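You operate a simulated robot arm through the tools that you are given. There is no shell and no other tool. Be economical: measure what you need, move in short steps, check, and stop when the job is done.

You run a simulated robot arm. Do the job below in one go: nothing can be reset, and whatever is moved stays where it is left.

## Task
Wipe the jam splash off the cooler lid and latch it.
Fine: stand the thermometer in its holder, use the blue cloth and put it back; both latches, fingers clear. What is to be rubbed or washed off counts as gone when no trace of it is left.

Only the result counts: the job must be done as asked and must still hold three seconds after the hand-in. Knocking over, shifting, dropping, spilling or breaking anything else fails it. Lids that push on must go on centred and level and be pressed home; caps that screw on are set level and turned clockwise until they are tight. Flat cloth is picked up by pressing the open fingertips on it (5 to 10 N) and closing them slowly along it; thin cloth reads only 2 to 8 mm in the jaws.

## Robot
A 7-joint arm with a two-finger gripper on a trunk, on a base that drives. Base frame: it is fixed to the floor where the robot stands at the start and does not move with it; the origin is under the middle of the robot, x ahead of it, y to its left, z up; the surface under the hand at the start is at about z = 1065. Readings come in mm, rad, newtons and seconds.
With the tool pointing down near the work surface it reaches from about 220 to 700 mm from the robot's upright axis, wherever it stands. Its first joint turns from -2.897 to 2.897 rad. Places, roughly: cooler lid [600, 0, 1000]; latch by the level window [300, -200, 1000]; latch by the wheels [300, 200, 1000]; thermometer holder [300, -300, 700]. Payload 2.94 kg.
The TCP is the grasp point between the finger pads, 30 mm short of the fingertips. In the tool frame z runs along the fingers and y along their closing line. The gripper opens to 138 mm. The gripper's body begins 109 mm behind the TCP.
Orientation is told as [roll, pitch, yaw] about the base's x, y, z axes, in that order, counted from this pose: with the fingers straight down and closing along the base's y, the tool's x points along the base's -x, its y along +y and its z along -z.

## Interface
- The arm moves only by the tool servo_tool. Its argument "targets" is a list of rows, each an object (a shift or turn left out is 0, a gripper value left out holds the last) with "delta_pos": the shift along the base's x, y, z in mm, a list of three; "dr": the turn, a rotation vector about the base's x, y, z in rad, a list of three. In form: [{"delta_pos": [tx, ty, tz], "dr": [wx, wy, wz]}, ...]. A call has 1 to 10 rows; each row shifts and turns the commanded pose from where the row before left it. "claw" is the closure, from 0 (fully open) to 1 (shut), set as the call begins (left out, the last holds). Rows are played at 5 a second. More than 50 mm and 0.15 rad between two rows, or a gripper value outside its range, and nothing of the call is played. A pose out of reach is approached as far as the arm can. The call stops where the force on the tool passes 40 N (or 10 N more than at its start, if that is more) or the arm is blocked; 0.2 s more then pass. Each finger halts on what it meets, pressing with about 22 N; the grip force reading is that of the motor and also rises with nothing between the fingers. The clock runs only during rows and for 0.2 s after the last one: add rows that do not move to give the fingers time. The reply holds the time, the measured pose of the TCP, the force on the tool along the base axes, the opening and the grip force, in the units named above and with some noise, with the torque about the TCP (base axes, N m) and any sound that the robot's microphone picked up.
- Cameras (640 x 400 px; columns grow to the right, rows downward): "scene" is now at [21.3, 139.9, 1572.2]; the picture's right is [-0.06, -1.00, 0.00], its down [-0.62, 0.04, -0.78] and it looks along [0.78, -0.05, -0.62] (base axes); focal length 225 px, centre (320, 200). "wrist" rides on the gripper at [71, 19, -146] in the tool frame; the picture's right is [-0.26, 0.97, 0.00], its down [-0.85, -0.23, -0.48] and it looks along [-0.46, -0.13, 0.88] (tool axes); focal length 280 px, centre (320, 200). There is no depth. A picture from a camera that has moved, and an enlarged one, comes with that camera's place and axes in the base frame and with its lens. The place of the scene camera against the robot may be out by one fixed shift of up to 25 mm in any direction.
- grab_frame(camera): a new picture of that camera. No time passes.
- slide_trunk(by): slides the trunk up (or, below 0, down) by that many mm; the arm and the scene camera ride with it, the base frame stays. It gives what a move gives, with no picture.
- steer(legs): drives the robot by 1 to 6 legs, each [ahead, left, turn to the left] in mm, mm and rad, along the robot's own axes; the way and the turn of a leg run together, so that a leg with both is an arc; at most 1500 mm and 3.142 rad a leg. The arm and the cameras ride along, it lands a little off, and it stops where it bumps. It gives what a move gives.
- aim_head(pan, tilt): turns the head with the scene camera to pan (to the left, within 1.501 rad either way) and tilt (down, from -0.506 to 1.204), counted from straight ahead of the robot. It gives what a move gives.
- enlarge(camera, box): a new picture of the part [left, top, right, bottom] of that camera's present view, enlarged. No time passes.
- job_done(): hands the job in; it is judged then, once.

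Work in short steps. Places have to be worked out from the pictures, the camera data and where the tool is seen: move nearer, look again, correct. Check each grasp and each placing, and mend what went wrong. You have 120 turns and 98 pictures in all, those below and enlarged ones among them. Open the gripper and draw the arm clear of the work before you hand the job in, unless the task says otherwise; then end with one line.

The tools are called after "Emit:" as a command line: name --argument value ..., lists and objects as JSON in quotes. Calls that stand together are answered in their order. servo_tool: Moves the arm, as the interface text tells. Its arguments: {"type":"object","properties":{"targets":{"type":"array"},"claw":{"type":"number"}},"required":["targets"]} The other tools are called the same way: slide_trunk (by) slides the trunk up or down; steer (legs) drives the base; aim_head (pan, tilt) turns the head that bears the scene camera; grab_frame (camera) takes a picture; enlarge (camera, box) takes an enlarged picture of a part of a camera's view; job_done () hands the job in.

At the start:

```text
time: 0.0
eef_pos: [387.9, -137.5, 1372.6]
tcp_rot: [0.001, -0.001, -0.001]
ft_force: [-0.7, -0.5, 0.4]
moment: [0.0, -0.01, 0.0]
opening: 138.0
grasp_force: 0.0
trunk travel left (down, up): [-425.0, 29.0]
robot x, y, heading: [0.8, 0.2, 0.002]
head pan, tilt: [-0.061, 0.672]
```

scene: 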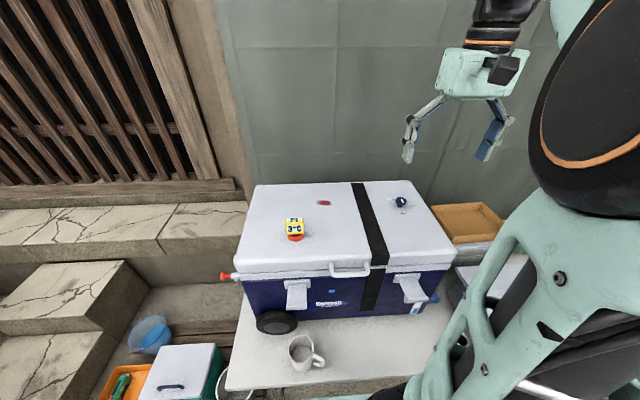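
wrist: 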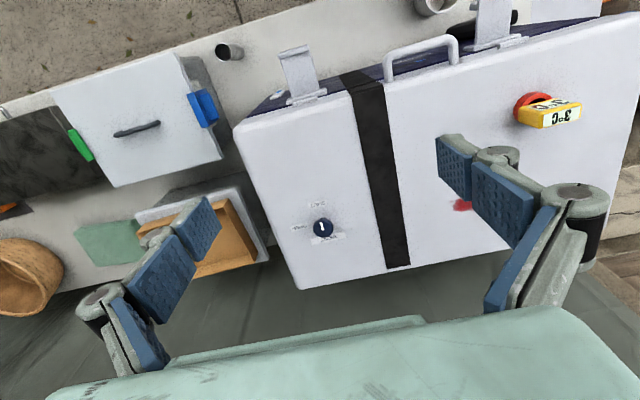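

The lid shows a red splash and a yellow thermometer lying on it. I enlarge the scene view and look to the right side for cloth and holder.

Emit:
enlarge --camera "scene" --box '[210, 170, 470, 340]'

Emit:
aim_head --pan -0.6 --tilt 0.9

Emit:
grab_frame --camera "scene"

Emit:
enlarge --camera "wrist" --box '[0, 0, 320, 200]'

```text
2.35 times, centred on (340, 255) of scene
camera zoom: at [21.3, 139.9, 1572.2], right [-0.06, -1.0, 0.0], down [-0.62, 0.04, -0.78], along [0.78, -0.05, -0.62], focal length 530 px, centre (273, 71)
```

zoom: 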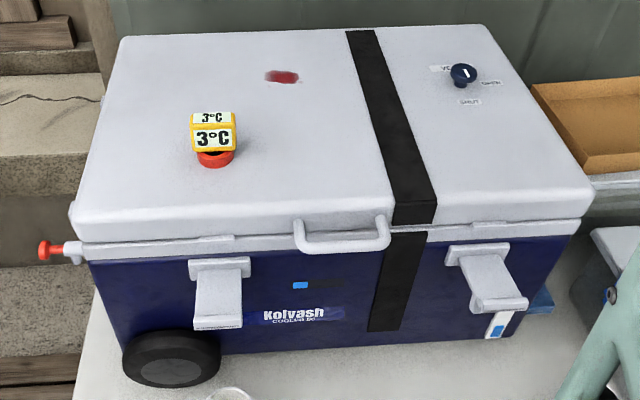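

```text
time: 1.0
eef_pos: [386.6, -139.1, 1373.3]
tcp_rot: [-0.001, 0.001, -0.002]
ft_force: [-0.6, 0.0, 0.0]
moment: [0.0, 0.01, -0.01]
opening: 138.1
grasp_force: 0.1
trunk travel left (down, up): [-425.0, 29.0]
robot x, y, heading: [0.4, 0.0, 0.004]
head pan, tilt: [-0.6, 0.901]
```

```text
94 pictures are left
camera scene: at [-2.2, 102.5, 1553.6], right [-0.56, -0.83, 0.0], down [-0.65, 0.44, -0.62], along [0.51, -0.35, -0.78], focal length 225 px, centre (320, 200)
```

scene: 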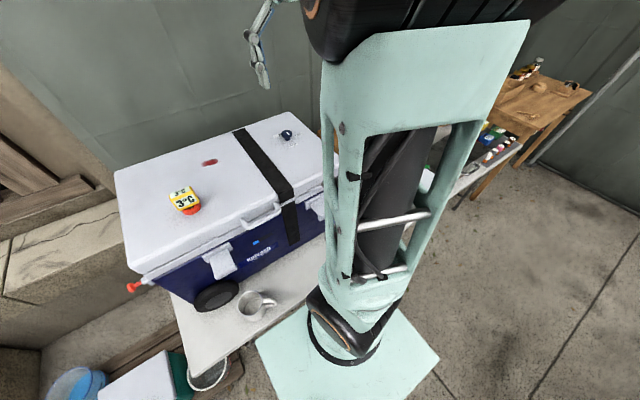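

```text
2.00 times, centred on (160, 100) of wrist
camera zoom: at [314.9, -117.8, 1518.6], right [0.26, 0.97, 0.0], down [0.85, -0.23, 0.48], along [0.46, -0.13, -0.88], focal length 561 px, centre (640, 400)
```

zoom: 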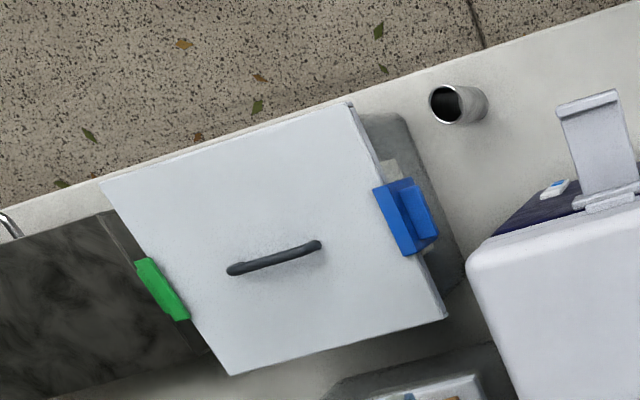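

The metal cup around (264,-348,~750) may be the thermometer's holder. I look at more of the wrist view and pan the head both ways to find the cloth.

Emit:
enlarge --camera "wrist" --box '[400, 60, 640, 210]'

Emit:
enlarge --camera "wrist" --box '[0, 150, 320, 350]'

Emit:
aim_head --pan 0.5 --tilt 1.0

Emit:
grab_frame --camera "scene"

Emit:
aim_head --pan -1.4 --tilt 0.7

Emit:
grab_frame --camera "scene"

```text
2.67 times, centred on (520, 135) of wrist
camera zoom: at [314.9, -117.8, 1518.6], right [0.26, 0.97, 0.0], down [0.85, -0.23, 0.48], along [0.46, -0.13, -0.88], focal length 748 px, centre (-213, 373)
```

zoom: 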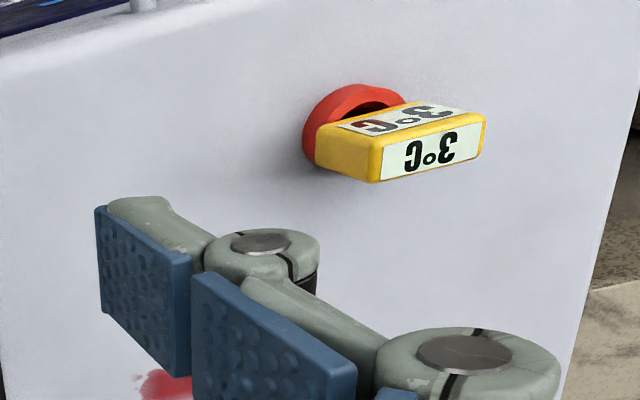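

```text
2.00 times, centred on (160, 250) of wrist
camera zoom: at [314.9, -117.8, 1518.6], right [0.26, 0.97, 0.0], down [0.85, -0.23, 0.48], along [0.46, -0.13, -0.88], focal length 561 px, centre (640, 100)
```

zoom: 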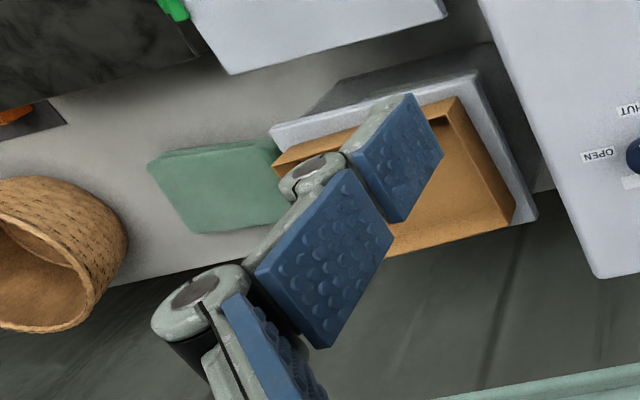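

```text
time: 2.3
eef_pos: [386.6, -136.4, 1373.0]
tcp_rot: [0.0, -0.002, 0.001]
ft_force: [-0.4, -0.4, -0.3]
moment: [-0.01, 0.01, -0.01]
opening: 138.1
grasp_force: 0.1
trunk travel left (down, up): [-425.0, 29.0]
robot x, y, heading: [0.5, 0.4, -0.001]
head pan, tilt: [0.499, 1.0]
```

```text
90 pictures are left
camera scene: at [-3.4, 178.4, 1546.4], right [0.48, -0.88, 0.0], down [-0.74, -0.4, -0.54], along [0.47, 0.26, -0.84], focal length 225 px, centre (320, 200)
```

scene: 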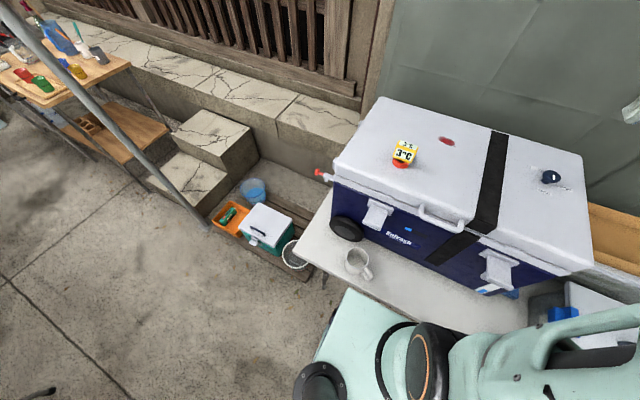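

```text
time: 4.2
eef_pos: [386.6, -137.2, 1372.1]
tcp_rot: [0.001, -0.001, 0.001]
ft_force: [0.5, 0.3, 0.5]
moment: [0.03, 0.0, 0.01]
opening: 138.1
grasp_force: 0.0
trunk travel left (down, up): [-425.0, 29.0]
robot x, y, heading: [0.6, -0.1, 0.003]
head pan, tilt: [-1.4, 0.7]
```

```text
89 pictures are left
camera scene: at [-50.1, 61.4, 1569.7], right [-0.99, -0.17, 0.0], down [-0.11, 0.63, -0.76], along [0.13, -0.75, -0.64], focal length 225 px, centre (320, 200)
```

scene: 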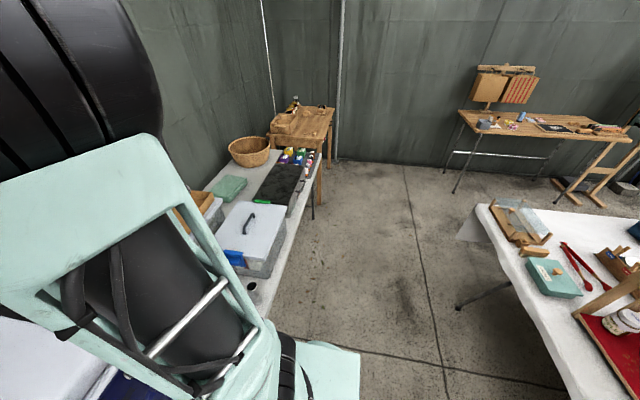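

I enlarge several candidate places for the blue cloth.

Emit:
aim_head --pan 0.5 --tilt 0.7

Emit:
enlarge --camera "scene" --box '[400, 180, 640, 330]'

Emit:
enlarge --camera "scene" --box '[200, 200, 440, 350]'

Emit:
aim_head --pan 1.4 --tilt 0.6

Emit:
grab_frame --camera "scene"

```text
time: 6.0
eef_pos: [387.8, -138.5, 1373.8]
tcp_rot: [0.0, 0.001, -0.001]
ft_force: [0.4, 0.0, 0.1]
moment: [0.01, 0.02, -0.02]
opening: 137.8
grasp_force: 0.0
trunk travel left (down, up): [-425.0, 29.0]
robot x, y, heading: [-0.5, -4.3, 0.001]
head pan, tilt: [0.499, 0.7]
```

```text
2.67 times, centred on (520, 255) of scene
camera zoom: at [10.0, 185.7, 1569.7], right [0.48, -0.88, 0.0], down [-0.57, -0.31, -0.76], along [0.67, 0.37, -0.64], focal length 600 px, centre (-213, 53)
```

zoom: 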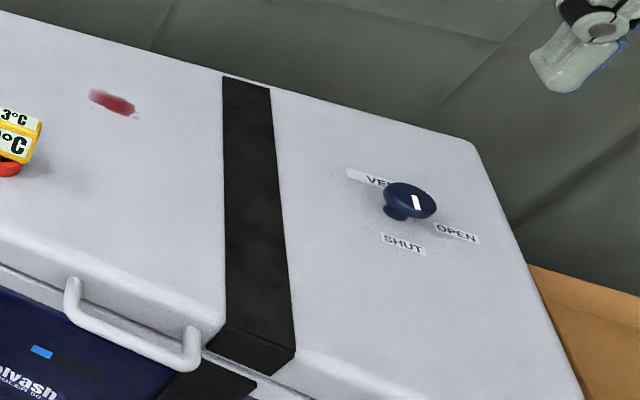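

```text
2.67 times, centred on (320, 275) of scene
camera zoom: at [10.0, 185.7, 1569.7], right [0.48, -0.88, 0.0], down [-0.57, -0.31, -0.76], along [0.67, 0.37, -0.64], focal length 600 px, centre (320, 0)
```

zoom: 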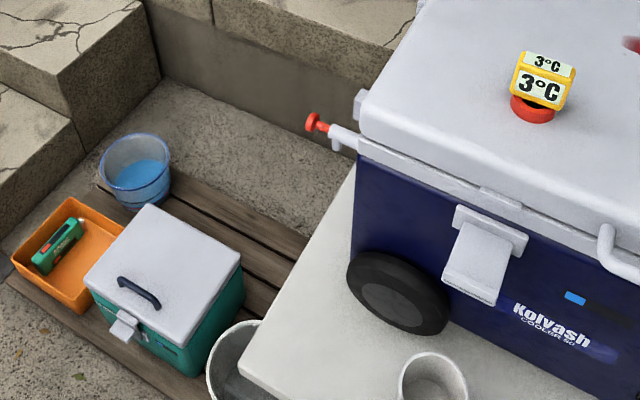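

```text
time: 7.2
eef_pos: [386.1, -137.7, 1373.1]
tcp_rot: [0.0, 0.0, -0.001]
ft_force: [0.5, -0.4, 0.6]
moment: [0.01, 0.0, 0.01]
opening: 137.9
grasp_force: 0.2
trunk travel left (down, up): [-425.0, 29.0]
robot x, y, heading: [3.2, -0.6, 0.0]
head pan, tilt: [1.4, 0.6]
```

```text
86 pictures are left
camera scene: at [-49.5, 232.2, 1578.4], right [0.99, -0.17, 0.0], down [-0.1, -0.56, -0.83], along [0.14, 0.81, -0.56], focal length 225 px, centre (320, 200)
```

scene: 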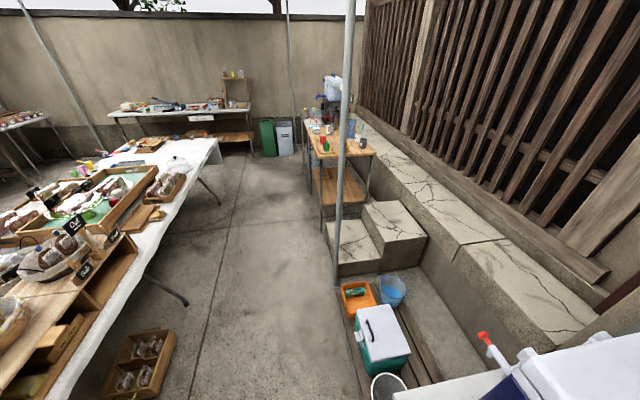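

I take tight wrist zooms on the container's blue piece and on the tray.

Emit:
enlarge --camera "wrist" --box '[160, 30, 280, 105]'

Emit:
servo_tool --targets '[{"delta_pos": [0, -40, 0]}, {"delta_pos": [0, -40, 0]}, {"delta_pos": [0, -40, 0]}, {"delta_pos": [0, -40, 0]}, {"delta_pos": [-40, -20, 0]}, {"delta_pos": [-40, 0, 0]}]'

Emit:
grab_frame --camera "wrist"

```text
5.33 times, centred on (220, 68) of wrist
camera zoom: at [314.9, -117.8, 1518.6], right [0.26, 0.97, 0.0], down [0.85, -0.23, 0.48], along [0.46, -0.13, -0.88], focal length 1495 px, centre (853, 907)
```

zoom: 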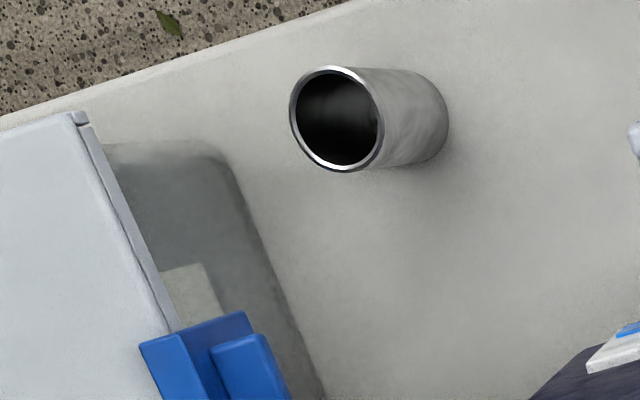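

```text
time: 8.6
eef_pos: [304.7, -317.6, 1377.6]
tcp_rot: [0.0, -0.001, 0.001]
ft_force: [-0.2, 0.9, 0.0]
moment: [-0.02, -0.03, 0.02]
opening: 137.9
grasp_force: 0.1
trunk travel left (down, up): [-425.0, 29.0]
robot x, y, heading: [-2.5, -1.3, 0.006]
head pan, tilt: [1.4, 0.6]
```

```text
84 pictures are left
camera wrist: at [231.9, -298.3, 1523.0], right [0.26, 0.97, 0.0], down [0.85, -0.23, 0.48], along [0.46, -0.12, -0.88], focal length 280 px, centre (320, 200)
```

wrist: 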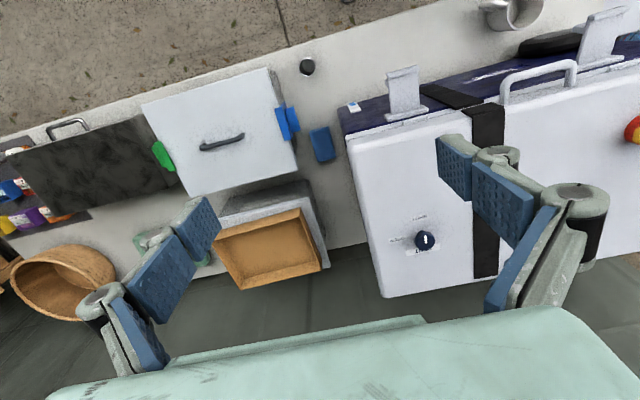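

A blue rectangle lies between the container and the cooler at (322,145). I zoom on it.

Emit:
enlarge --camera "wrist" --box '[260, 50, 420, 180]'

Emit:
enlarge --camera "wrist" --box '[560, 80, 640, 160]'

```text
3.08 times, centred on (340, 115) of wrist
camera zoom: at [231.9, -298.3, 1523.0], right [0.26, 0.97, 0.0], down [0.85, -0.23, 0.48], along [0.46, -0.12, -0.88], focal length 863 px, centre (258, 462)
```

zoom: 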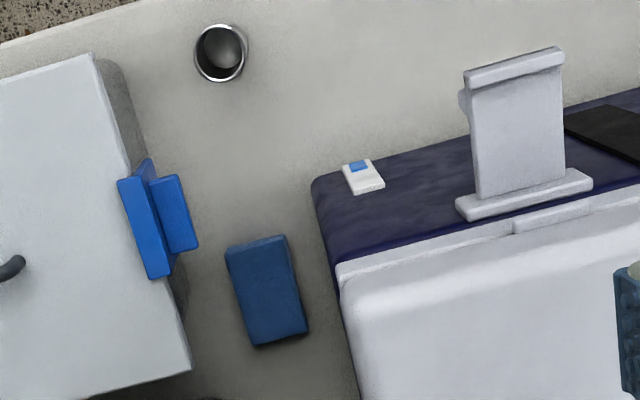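

```text
5.00 times, centred on (600, 120) of wrist
camera zoom: at [231.9, -298.3, 1523.0], right [0.26, 0.97, 0.0], down [0.85, -0.23, 0.48], along [0.46, -0.12, -0.88], focal length 1402 px, centre (-1080, 600)
```

zoom: 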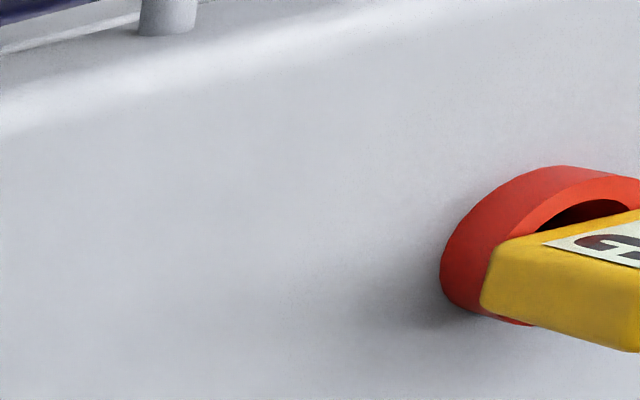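

The blue folded cloth lies at about (472,-350,table), and the cup near (262,-333). Now I go look closely at the yellow/red thermometer on the lid.

Emit:
servo_tool --targets '[{"delta_pos": [0, 48, 0]}, {"delta_pos": [0, 48, 0]}, {"delta_pos": [0, 48, 0]}, {"delta_pos": [0, 48, 0]}, {"delta_pos": [0, 48, 0]}, {"delta_pos": [0, 48, 0]}, {"delta_pos": [0, 48, 0]}, {"delta_pos": [10, 48, 0]}, {"delta_pos": [10, 48, 0]}, {"delta_pos": [10, 40, -20]}]'

Emit:
servo_tool --targets '[{"delta_pos": [15, 20, -30]}, {"delta_pos": [10, 20, -40]}, {"delta_pos": [0, 0, 0]}]'

Emit:
grab_frame --camera "wrist"

```text
time: 10.8
eef_pos: [338.5, 157.1, 1353.3]
tcp_rot: [-0.002, -0.001, 0.0]
ft_force: [0.6, -0.1, 0.4]
moment: [-0.05, 0.03, -0.03]
opening: 138.1
grasp_force: 0.1
trunk travel left (down, up): [-425.0, 29.0]
robot x, y, heading: [-3.3, -0.0, -0.005]
head pan, tilt: [1.4, 0.6]
```

```text
time: 11.6
eef_pos: [362.6, 193.3, 1283.0]
tcp_rot: [-0.002, 0.003, 0.0]
ft_force: [0.4, 0.2, 0.2]
moment: [0.01, -0.02, 0.05]
opening: 138.1
grasp_force: 0.0
trunk travel left (down, up): [-425.0, 29.0]
robot x, y, heading: [2.6, -1.0, -0.0]
head pan, tilt: [1.4, 0.6]
```

```text
81 pictures are left
camera wrist: at [290.0, 212.2, 1428.4], right [0.26, 0.97, 0.0], down [0.85, -0.23, 0.48], along [0.46, -0.12, -0.88], focal length 280 px, centre (320, 200)
```

wrist: 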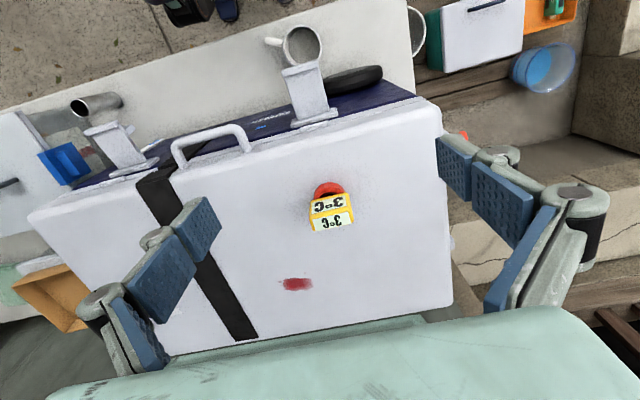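

Zooming on the thermometer and on a reddish spot near the blue clip.

Emit:
enlarge --camera "wrist" --box '[270, 150, 390, 310]'

Emit:
enlarge --camera "wrist" --box '[20, 80, 180, 200]'

```text
2.50 times, centred on (330, 230) of wrist
camera zoom: at [290.0, 212.2, 1428.4], right [0.26, 0.97, 0.0], down [0.85, -0.23, 0.48], along [0.46, -0.12, -0.88], focal length 701 px, centre (295, 125)
```

zoom: 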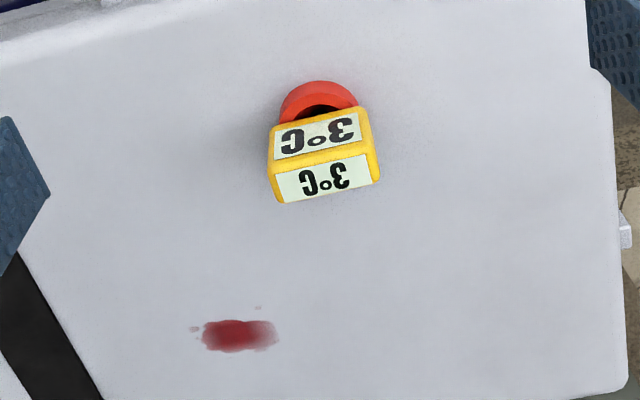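

```text
3.33 times, centred on (100, 140) of wrist
camera zoom: at [290.0, 212.2, 1428.4], right [0.26, 0.97, 0.0], down [0.85, -0.23, 0.48], along [0.46, -0.12, -0.88], focal length 935 px, centre (1053, 400)
```

zoom: 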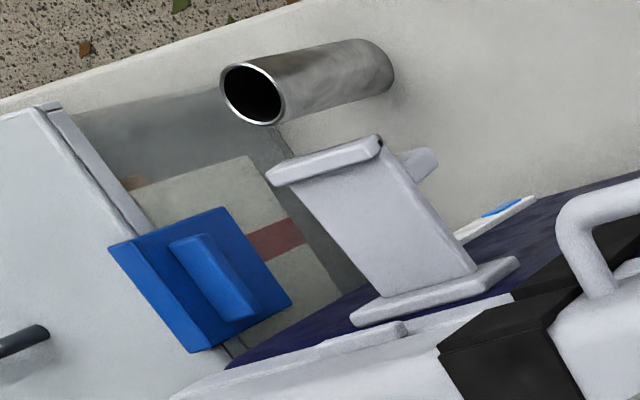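

I tilt the wrist toward horizontal to see how the thermometer stands on the lid.

Emit:
servo_tool --targets '[{"dr": [0, -0.14, 0], "delta_pos": [-10, 0, 0]}, {"dr": [0, -0.14, 0], "delta_pos": [-10, 0, -20]}, {"dr": [0, -0.14, 0], "delta_pos": [0, 0, -30]}, {"dr": [0, -0.14, 0], "delta_pos": [0, 0, -30]}, {"dr": [0, -0.1, 0], "delta_pos": [0, 0, -20]}, {}]'

Emit:
grab_frame --camera "wrist"

```text
time: 13.0
eef_pos: [342.4, 194.9, 1184.0]
tcp_rot: [-0.001, -0.661, -0.001]
ft_force: [0.0, 1.1, -0.4]
moment: [0.01, 0.0, -0.02]
opening: 138.0
grasp_force: 0.1
trunk travel left (down, up): [-425.0, 29.0]
robot x, y, heading: [-0.3, 0.4, -0.002]
head pan, tilt: [1.4, 0.6]
```

```text
78 pictures are left
camera wrist: at [196.2, 214.2, 1254.4], right [0.21, 0.97, 0.16], down [0.38, -0.23, 0.9], along [0.9, -0.12, -0.41], focal length 280 px, centre (320, 200)
```

wrist: 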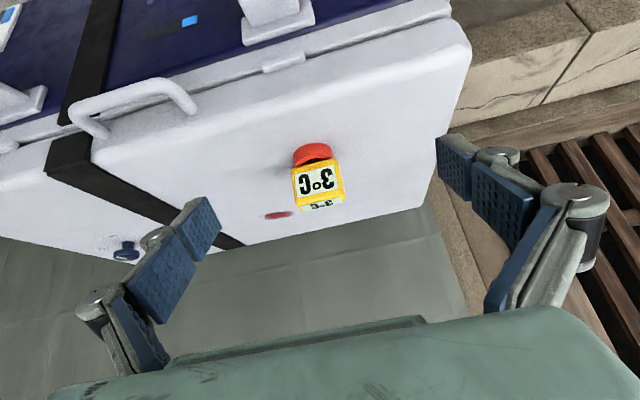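

Emit:
enlarge --camera "wrist" --box '[250, 125, 380, 235]'

```text
3.64 times, centred on (315, 180) of wrist
camera zoom: at [196.2, 214.2, 1254.4], right [0.21, 0.97, 0.16], down [0.38, -0.23, 0.9], along [0.9, -0.12, -0.41], focal length 1020 px, centre (338, 273)
```

zoom: 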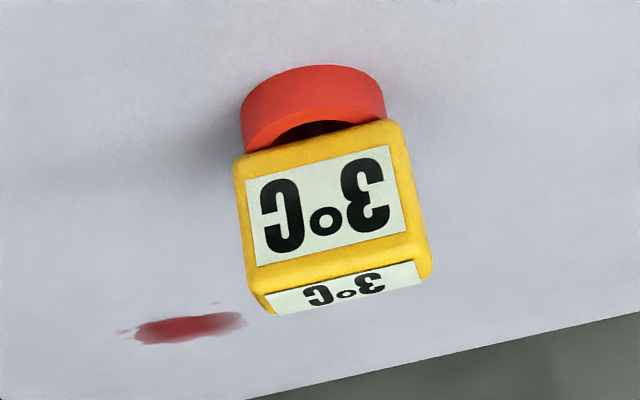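

The thermometer's yellow head stands over a red ring port in the lid. Now I inspect the latches with the scene camera.

Emit:
aim_head --pan 0.2 --tilt 0.9

Emit:
grab_frame --camera "scene"

```text
time: 14.4
eef_pos: [341.5, 194.6, 1182.1]
tcp_rot: [-0.001, -0.661, 0.001]
ft_force: [-0.4, -0.4, -0.4]
moment: [0.01, -0.01, -0.01]
opening: 137.9
grasp_force: 0.1
trunk travel left (down, up): [-425.0, 29.0]
robot x, y, heading: [1.1, 2.6, 0.003]
head pan, tilt: [0.201, 0.901]
```

```text
76 pictures are left
camera scene: at [-1.5, 200.9, 1568.0], right [0.66, -0.75, 0.0], down [-0.49, -0.44, -0.75], along [0.56, 0.5, -0.66], focal length 225 px, centre (320, 200)
```

scene: 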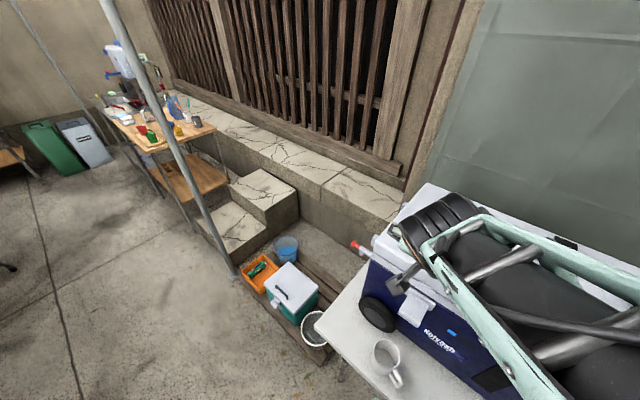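

I back the hand off and lower it in front of the cooler to see the wheel-side latch nearly level.

Emit:
servo_tool --targets '[{"delta_pos": [-40, 0, 0]}, {"delta_pos": [-40, 0, 0]}, {"delta_pos": [-10, 0, -40]}, {"delta_pos": [0, 0, -40]}, {}]'

Emit:
grab_frame --camera "wrist"

Emit:
grab_frame --camera "scene"

```text
time: 15.4
eef_pos: [277.9, 189.2, 1155.1]
tcp_rot: [0.138, -0.642, -0.201]
ft_force: [0.8, -0.1, -0.2]
moment: [0.01, -0.03, 0.02]
opening: 138.1
grasp_force: 0.0
out of reach, approached as far as the arm can: row 3, 4
trunk travel left (down, up): [-425.0, 29.0]
robot x, y, heading: [4.9, 3.8, -0.002]
head pan, tilt: [0.201, 0.901]
stopped in row 4: the arm was blocked; the commanded pose is now the measured one
```

```text
75 pictures are left
camera wrist: at [134.5, 218.7, 1229.4], right [0.32, 0.91, 0.26], down [0.35, -0.37, 0.86], along [0.88, -0.18, -0.44], focal length 280 px, centre (320, 200)
```

wrist: 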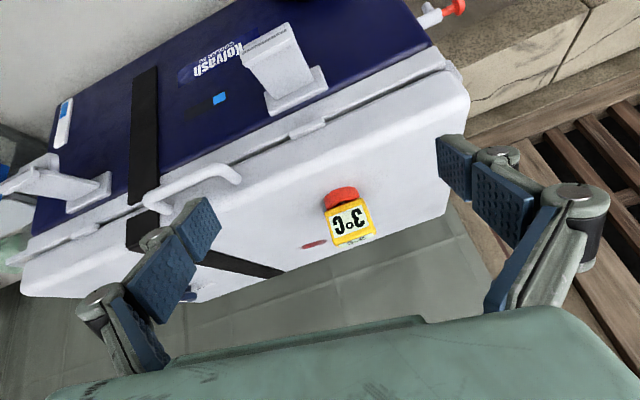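

```text
74 pictures are left
camera scene: at [8.6, 161.3, 1553.7], right [0.22, -0.98, 0.0], down [-0.76, -0.17, -0.62], along [0.61, 0.14, -0.78], focal length 225 px, centre (320, 200)
```

scene: 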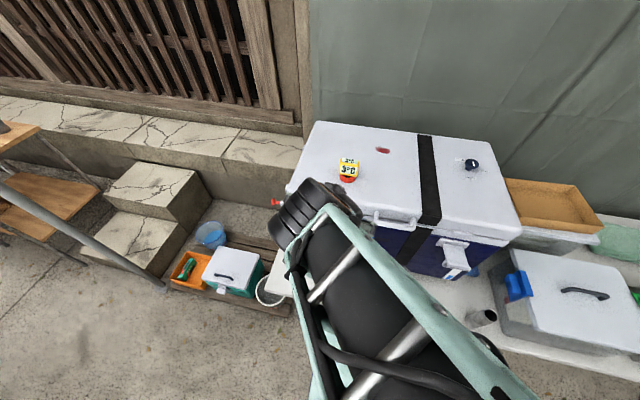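

Emit:
enlarge --camera "wrist" --box '[210, 0, 350, 140]'

Emit:
enlarge --camera "scene" --box '[410, 215, 530, 335]'

Emit:
enlarge --camera "wrist" --box '[0, 120, 140, 260]'

```text
2.86 times, centred on (280, 70) of wrist
camera zoom: at [134.5, 218.7, 1229.4], right [0.32, 0.91, 0.26], down [0.35, -0.37, 0.86], along [0.88, -0.18, -0.44], focal length 801 px, centre (434, 571)
```

zoom: 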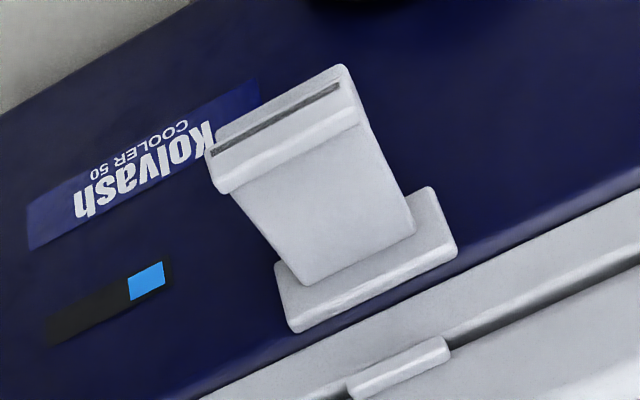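

```text
3.33 times, centred on (470, 275) of scene
camera zoom: at [8.6, 161.3, 1553.7], right [0.22, -0.98, 0.0], down [-0.76, -0.17, -0.62], along [0.61, 0.14, -0.78], focal length 750 px, centre (-180, -50)
```

zoom: 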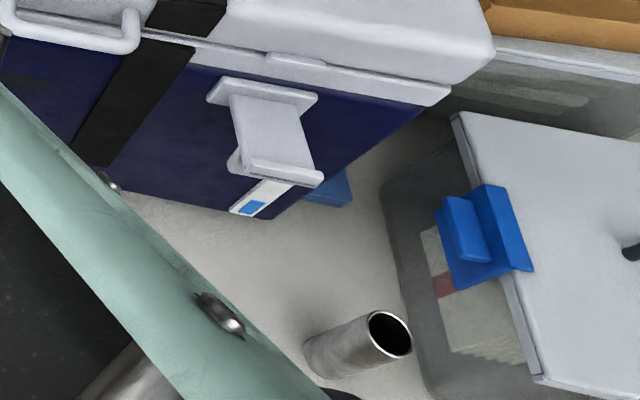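

```text
2.86 times, centred on (70, 190) of wrist
camera zoom: at [134.5, 218.7, 1229.4], right [0.32, 0.91, 0.26], down [0.35, -0.37, 0.86], along [0.88, -0.18, -0.44], focal length 801 px, centre (1034, 229)
```

zoom: 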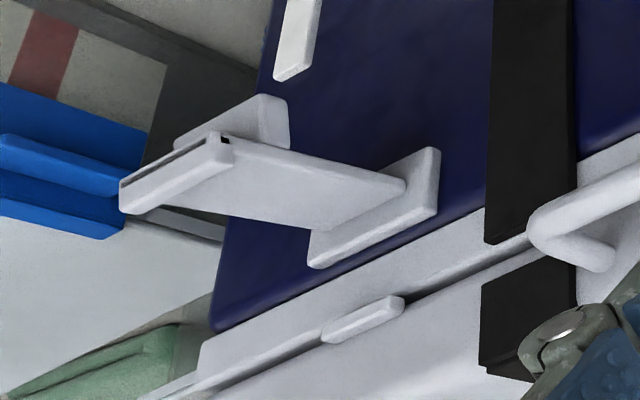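

Latches are hinged on the body and hook upward onto bumps on the lid rim; I'll swing them up later. Thermometer head top centre triangulates to about (478,178,1132), ~51 mm wide in y. I raise the hand and turn it back down.

Emit:
servo_tool --targets '[{"delta_pos": [15, 0, 40], "dr": [0, 0, 0.1]}, {"delta_pos": [15, 0, 40], "dr": [0, 0, 0.101]}, {"delta_pos": [20, 0, 30], "dr": [0, 0.14, 0]}, {"delta_pos": [20, 0, 0], "dr": [0, 0.14, 0]}, {"delta_pos": [20, 0, 0], "dr": [0, 0.14, 0]}, {"dr": [0, 0.14, 0]}, {"dr": [0, 0.082, 0]}, {"dr": [-0.138, 0, 0]}, {}]'

```text
time: 17.4
eef_pos: [369.3, 191.4, 1265.8]
tcp_rot: [-0.003, 0.0, 0.0]
ft_force: [0.5, -0.4, 1.0]
moment: [0.0, 0.03, 0.01]
opening: 138.0
grasp_force: 0.0
trunk travel left (down, up): [-425.0, 29.0]
robot x, y, heading: [2.2, 0.1, -0.004]
head pan, tilt: [0.201, 0.901]
```

Upright again. I move above the thermometer at z≈1190 and check from both cameras.

Emit:
servo_tool --targets '[{"delta_pos": [40, -5, 0]}, {"delta_pos": [40, -5, 0]}, {"delta_pos": [28, -3, -30]}, {"delta_pos": [0, 0, -40]}, {}]'

Emit:
grab_frame --camera "wrist"

Emit:
grab_frame --camera "scene"

```text
time: 18.6
eef_pos: [477.2, 175.5, 1193.9]
tcp_rot: [-0.006, -0.001, 0.002]
ft_force: [-0.5, -0.4, 0.4]
moment: [-0.01, 0.02, 0.03]
opening: 138.0
grasp_force: 0.0
trunk travel left (down, up): [-425.0, 29.0]
robot x, y, heading: [3.0, -6.1, 0.002]
head pan, tilt: [0.201, 0.901]
```

```text
70 pictures are left
camera wrist: at [405.2, 195.6, 1339.6], right [0.26, 0.97, 0.0], down [0.85, -0.23, 0.48], along [0.46, -0.13, -0.88], focal length 280 px, centre (320, 200)
```

wrist: 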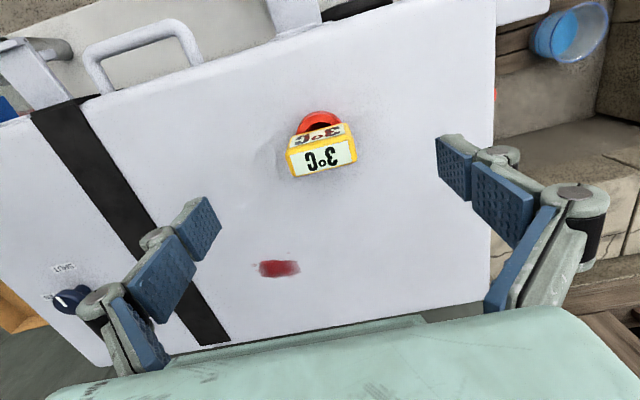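

```text
69 pictures are left
camera scene: at [9.5, 160.1, 1553.6], right [0.2, -0.98, 0.0], down [-0.77, -0.16, -0.62], along [0.61, 0.12, -0.78], focal length 225 px, centre (320, 200)
```

scene: 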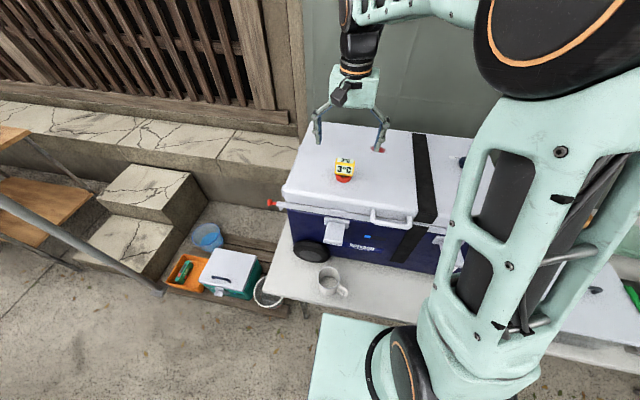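

The head is aligned with the base axes at (478.5,178). I descend to TCP z≈1116 and then close on it.

Emit:
servo_tool --targets '[{"delta_pos": [1, 2, -40]}, {"delta_pos": [0, 0, -38]}, {}]'

Emit:
servo_tool --targets '[{}, {}, {}, {}, {}]' --claw 0.7

```text
time: 19.4
eef_pos: [475.9, 181.2, 1114.8]
tcp_rot: [-0.002, 0.0, 0.001]
ft_force: [0.1, -1.0, 0.7]
moment: [-0.02, 0.04, 0.0]
opening: 138.1
grasp_force: 0.1
trunk travel left (down, up): [-425.0, 29.0]
robot x, y, heading: [-2.7, -1.3, -0.009]
head pan, tilt: [0.201, 0.901]
```

```text
time: 20.6
eef_pos: [475.3, 178.8, 1116.2]
tcp_rot: [-0.003, -0.001, 0.0]
ft_force: [0.1, -7.9, 1.8]
moment: [-0.48, 0.02, -0.04]
opening: 55.1
grasp_force: 21.8
trunk travel left (down, up): [-425.0, 29.0]
robot x, y, heading: [0.8, -1.4, -0.001]
head pan, tilt: [0.201, 0.901]
```

Held at 55 mm with a slight side load (-8 N in y). I ease 1.5 mm in -y and lift slowly.

Emit:
servo_tool --targets '[{"delta_pos": [0, -1.5, 2]}, {"delta_pos": [0, 0, 8]}, {}]'

Emit:
grab_frame --camera "wrist"

```text
time: 21.4
eef_pos: [476.7, 177.7, 1127.9]
tcp_rot: [-0.001, 0.001, 0.003]
ft_force: [-3.3, -5.4, -2.1]
moment: [-0.37, 0.17, -0.01]
opening: 55.1
grasp_force: 21.9
trunk travel left (down, up): [-425.0, 29.0]
robot x, y, heading: [-0.0, 1.1, -0.004]
head pan, tilt: [0.201, 0.901]
```

```text
68 pictures are left
camera wrist: at [404.8, 198.7, 1272.5], right [0.26, 0.97, 0.0], down [0.85, -0.23, 0.48], along [0.46, -0.13, -0.88], focal length 280 px, centre (320, 200)
```

wrist: 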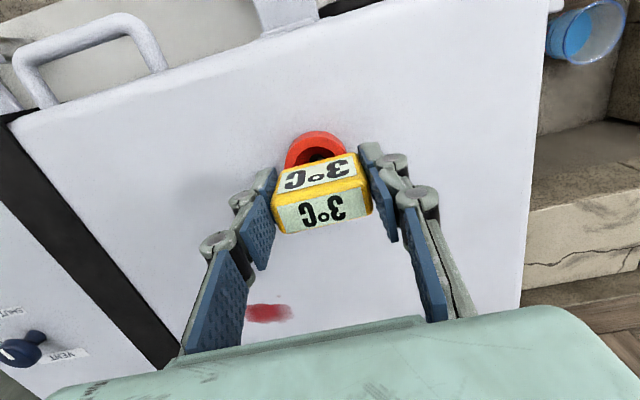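

It comes up along its port. I keep lifting straight, easing a little more in -y.

Emit:
servo_tool --targets '[{"delta_pos": [-1, -1.5, 20]}, {"delta_pos": [0, 0, 30]}, {}]'

Emit:
enlarge --camera "wrist" --box '[220, 80, 440, 260]'

Emit:
enlarge --camera "scene" --box '[270, 80, 430, 200]'

```text
time: 22.2
eef_pos: [477.6, 177.3, 1174.3]
tcp_rot: [-0.003, -0.001, 0.004]
ft_force: [0.1, -0.1, -0.3]
moment: [0.04, 0.0, 0.05]
opening: 54.7
grasp_force: 22.1
trunk travel left (down, up): [-425.0, 29.0]
robot x, y, heading: [0.1, -2.1, -0.001]
head pan, tilt: [0.201, 0.901]
```

```text
2.22 times, centred on (330, 170) of wrist
camera zoom: at [404.9, 196.5, 1320.7], right [0.26, 0.97, 0.0], down [0.85, -0.23, 0.48], along [0.46, -0.13, -0.88], focal length 623 px, centre (298, 267)
```

zoom: 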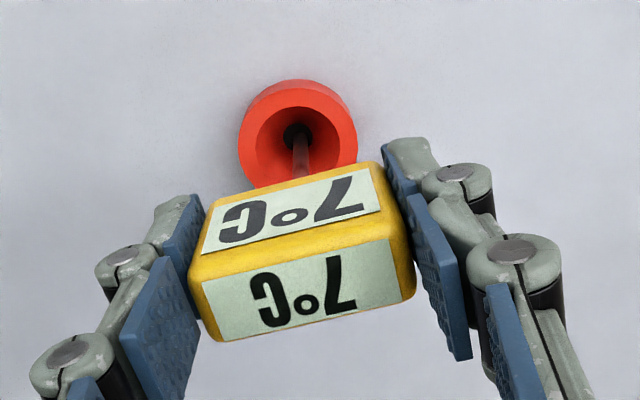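

```text
3.33 times, centred on (350, 140) of scene
camera zoom: at [9.7, 160.2, 1553.6], right [0.2, -0.98, 0.0], down [-0.77, -0.16, -0.62], along [0.61, 0.12, -0.78], focal length 750 px, centre (220, 400)
```

zoom: 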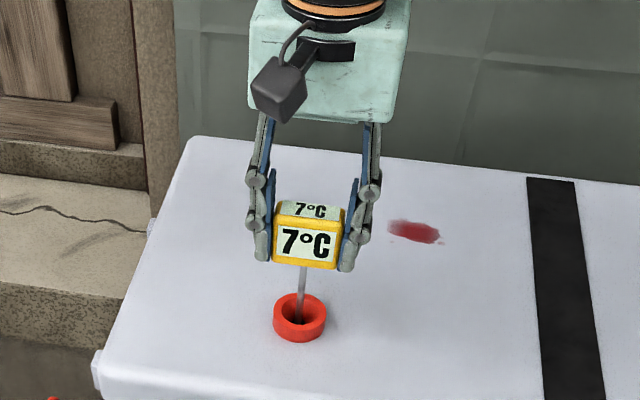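

The probe rises through the red grommet. I lift another 100 mm straight up.

Emit:
servo_tool --targets '[{"delta_pos": [0, 0, 35]}, {"delta_pos": [0, 0, 35]}, {"delta_pos": [0, 0, 30]}, {}]'

Emit:
grab_frame --camera "scene"

```text
time: 23.2
eef_pos: [475.2, 175.2, 1273.3]
tcp_rot: [-0.003, -0.003, 0.003]
ft_force: [0.4, 0.0, -0.8]
moment: [-0.02, -0.02, -0.06]
opening: 54.9
grasp_force: 22.1
trunk travel left (down, up): [-425.0, 29.0]
robot x, y, heading: [1.2, -1.6, 0.004]
head pan, tilt: [0.201, 0.901]
```

```text
65 pictures are left
camera scene: at [9.6, 160.2, 1553.6], right [0.2, -0.98, 0.0], down [-0.77, -0.16, -0.62], along [0.61, 0.12, -0.78], focal length 225 px, centre (320, 200)
```

scene: 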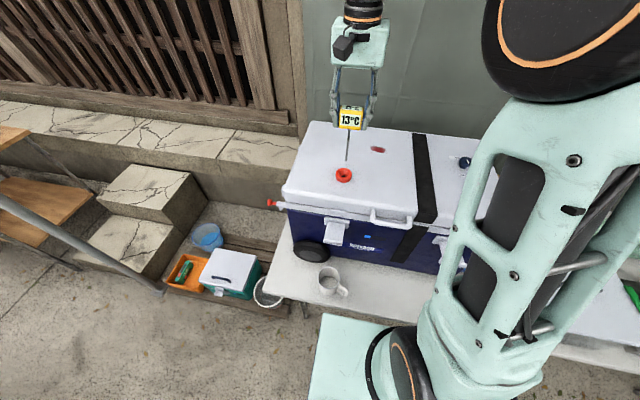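

The probe tip appears out of the grommet. I check in zoom.

Emit:
enlarge --camera "scene" --box '[305, 90, 393, 190]'

```text
4.00 times, centred on (349, 140) of scene
camera zoom: at [9.6, 160.2, 1553.6], right [0.2, -0.98, 0.0], down [-0.77, -0.16, -0.62], along [0.61, 0.12, -0.78], focal length 900 px, centre (204, 440)
```

zoom: 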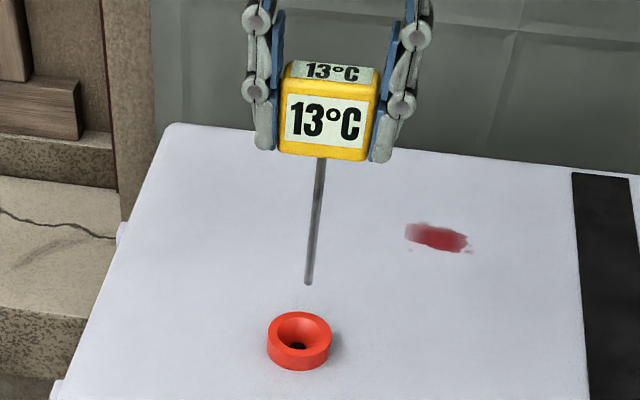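

Probe is out (about 100 mm long). I carry it high toward the metal tube at (262,-333).

Emit:
servo_tool --targets '[{"delta_pos": [-40, -30, 5]}, {"delta_pos": [-40, -40, 0]}, {"delta_pos": [-20, -45, 0]}, {"delta_pos": [-10, -48, 0]}, {"delta_pos": [0, -50, 0]}, {"delta_pos": [0, -50, 0]}, {"delta_pos": [0, -50, 0]}, {"delta_pos": [-15, -46, 0]}, {"delta_pos": [-15, -46, 0]}, {"delta_pos": [-15, -46, 0]}]'

Emit:
servo_tool --targets '[{"delta_pos": [-25, -40, 0]}, {"delta_pos": [-25, -25, 0]}, {}]'

Emit:
grab_frame --camera "wrist"

```text
refused: row 1 steps farther than a row can; nothing moved
```

```text
time: 24.0
eef_pos: [426.7, 108.4, 1276.7]
tcp_rot: [-0.003, -0.002, 0.002]
ft_force: [-0.7, -0.3, -0.5]
moment: [-0.01, 0.01, -0.01]
opening: 54.8
grasp_force: 22.1
trunk travel left (down, up): [-425.0, 29.0]
robot x, y, heading: [-2.7, 0.7, 0.004]
head pan, tilt: [0.201, 0.901]
```

```text
63 pictures are left
camera wrist: at [354.6, 128.2, 1421.1], right [0.26, 0.97, 0.0], down [0.85, -0.23, 0.48], along [0.46, -0.13, -0.88], focal length 280 px, centre (320, 200)
```

wrist: 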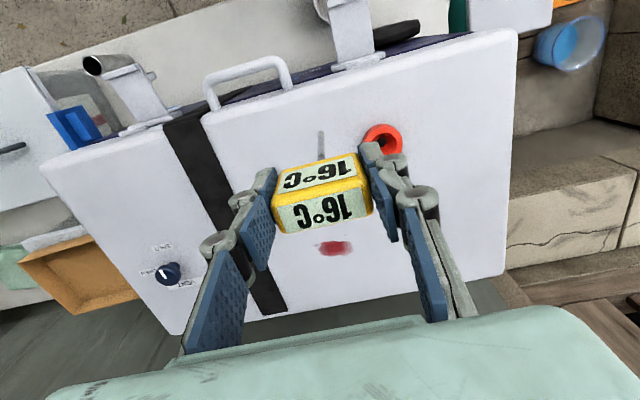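

The first call was refused (step too long); I'm now at (427,108). I continue in steps under 50 mm.

Emit:
servo_tool --targets '[{"delta_pos": [-18, -44, 0]}, {"delta_pos": [-18, -44, 0]}, {"delta_pos": [-18, -44, 0]}, {"delta_pos": [-18, -44, 0]}, {"delta_pos": [-18, -44, 0]}, {"delta_pos": [-18, -44, 0]}, {"delta_pos": [-18, -44, 0]}, {"delta_pos": [-18, -44, 0]}, {"delta_pos": [-18, -44, 0]}, {}]'

Emit:
grab_frame --camera "wrist"

```text
time: 26.2
eef_pos: [261.9, -284.2, 1278.9]
tcp_rot: [-0.003, -0.003, 0.003]
ft_force: [0.2, -0.1, -0.6]
moment: [0.0, 0.03, 0.0]
opening: 55.1
grasp_force: 21.8
trunk travel left (down, up): [-425.0, 29.0]
robot x, y, heading: [1.3, 0.9, -0.003]
head pan, tilt: [0.201, 0.901]
```

```text
62 pictures are left
camera wrist: at [190.9, -264.7, 1424.0], right [0.26, 0.97, 0.0], down [0.85, -0.23, 0.48], along [0.46, -0.13, -0.88], focal length 280 px, centre (320, 200)
```

wrist: 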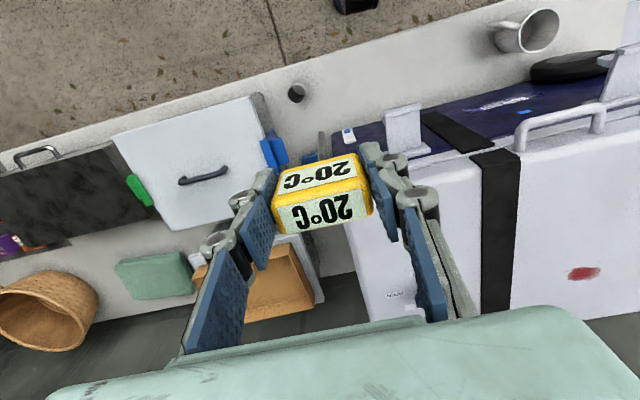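

Cup rim at about (254,-335). I shift above it and lower the trunk 200 mm, then look again.

Emit:
servo_tool --targets '[{"delta_pos": [-3, -25, 0]}, {"delta_pos": [-3, -25, 0]}, {}]'

Emit:
slide_trunk --by -200

Emit:
grab_frame --camera "wrist"

Emit:
aim_head --pan -0.6 --tilt 0.8

Emit:
grab_frame --camera "scene"

```text
time: 27.0
eef_pos: [258.6, -334.0, 1278.0]
tcp_rot: [-0.002, -0.003, 0.002]
ft_force: [0.1, -0.5, -0.1]
moment: [0.0, -0.01, -0.02]
opening: 54.9
grasp_force: 21.7
trunk travel left (down, up): [-425.0, 29.0]
robot x, y, heading: [-3.1, 0.3, 0.0]
head pan, tilt: [0.201, 0.901]
```

```text
time: 29.2
eef_pos: [259.5, -334.7, 1076.8]
tcp_rot: [-0.003, -0.002, 0.003]
ft_force: [0.3, 1.1, 0.3]
moment: [0.02, 0.04, 0.0]
opening: 55.0
grasp_force: 22.5
trunk travel left (down, up): [-225.0, 229.0]
robot x, y, heading: [2.2, -0.7, 0.001]
head pan, tilt: [0.201, 0.901]
```

```text
61 pictures are left
camera wrist: at [187.3, -314.5, 1222.7], right [0.26, 0.97, 0.0], down [0.85, -0.23, 0.48], along [0.46, -0.13, -0.88], focal length 280 px, centre (320, 200)
```

wrist: 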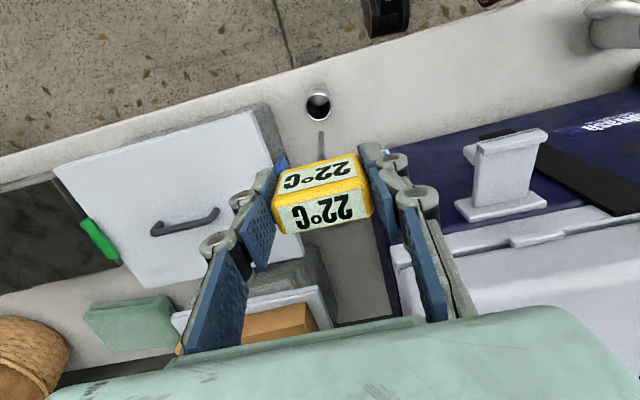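

```text
time: 30.3
eef_pos: [259.4, -335.4, 1076.5]
tcp_rot: [-0.003, -0.002, 0.001]
ft_force: [0.0, -0.3, -0.8]
moment: [-0.04, 0.01, -0.01]
opening: 54.9
grasp_force: 21.5
trunk travel left (down, up): [-225.0, 229.0]
robot x, y, heading: [1.8, 0.7, 0.0]
head pan, tilt: [-0.6, 0.799]
```

```text
60 pictures are left
camera scene: at [2.2, 99.6, 1361.5], right [-0.56, -0.83, 0.0], down [-0.59, 0.4, -0.7], along [0.58, -0.39, -0.72], focal length 225 px, centre (320, 200)
```

scene: 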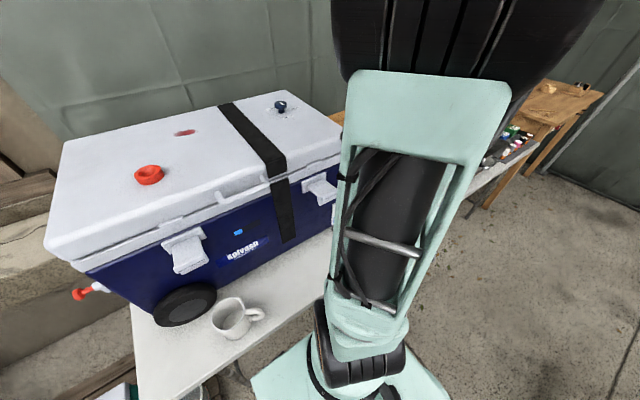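

The tip is roughly over the tube (tube about (256,-337)). I lower so that the tip comes near the rim and look again.

Emit:
servo_tool --targets '[{"delta_pos": [-2, -1, -40]}, {"delta_pos": [0, 0, -40]}, {"delta_pos": [0, 0, -20]}, {}]'

Emit:
grab_frame --camera "wrist"

Emit:
enlarge --camera "wrist" --box '[270, 60, 370, 160]'

```text
time: 31.3
eef_pos: [257.1, -337.3, 976.3]
tcp_rot: [-0.003, -0.001, 0.001]
ft_force: [0.4, 0.3, -0.9]
moment: [0.01, -0.03, 0.02]
opening: 54.5
grasp_force: 21.3
trunk travel left (down, up): [-225.0, 229.0]
robot x, y, heading: [2.6, 1.4, -0.0]
head pan, tilt: [-0.6, 0.799]
```

```text
59 pictures are left
camera wrist: at [185.6, -317.4, 1121.7], right [0.26, 0.97, 0.0], down [0.85, -0.23, 0.48], along [0.46, -0.13, -0.88], focal length 280 px, centre (320, 200)
```

wrist: 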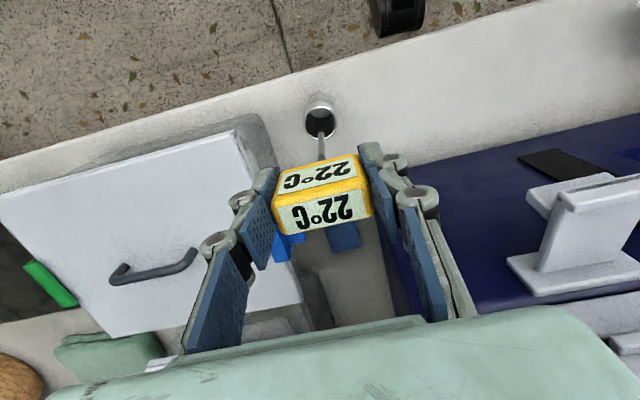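

```text
4.00 times, centred on (320, 110) of wrist
camera zoom: at [185.6, -317.4, 1121.7], right [0.26, 0.97, 0.0], down [0.85, -0.23, 0.48], along [0.46, -0.13, -0.88], focal length 1122 px, centre (320, 560)
```

zoom: 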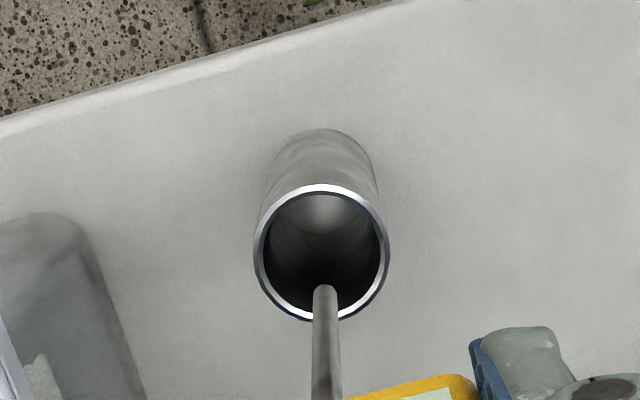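

Rim centre is about (252,-337,825), tip about z 844 at x 257. I correct x by -5 and lower in stages watching force.

Emit:
servo_tool --targets '[{"delta_pos": [-5, 0.5, 0]}, {"delta_pos": [0, 0, -20]}, {"delta_pos": [0, 0, -25]}, {}]'

Emit:
enlarge --camera "wrist" --box '[270, 60, 370, 160]'

```text
time: 32.3
eef_pos: [249.9, -336.5, 931.3]
tcp_rot: [-0.004, -0.002, 0.001]
ft_force: [0.0, -0.7, 0.4]
moment: [0.05, -0.03, 0.02]
opening: 54.9
grasp_force: 21.7
trunk travel left (down, up): [-225.0, 229.0]
robot x, y, heading: [0.2, 0.5, 0.001]
head pan, tilt: [-0.6, 0.799]
```

```text
4.00 times, centred on (320, 110) of wrist
camera zoom: at [178.2, -315.8, 1076.1], right [0.26, 0.97, 0.0], down [0.85, -0.23, 0.48], along [0.46, -0.13, -0.88], focal length 1122 px, centre (320, 560)
```

zoom: 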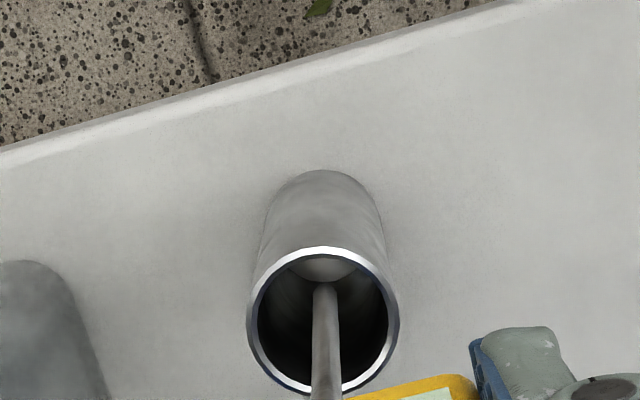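

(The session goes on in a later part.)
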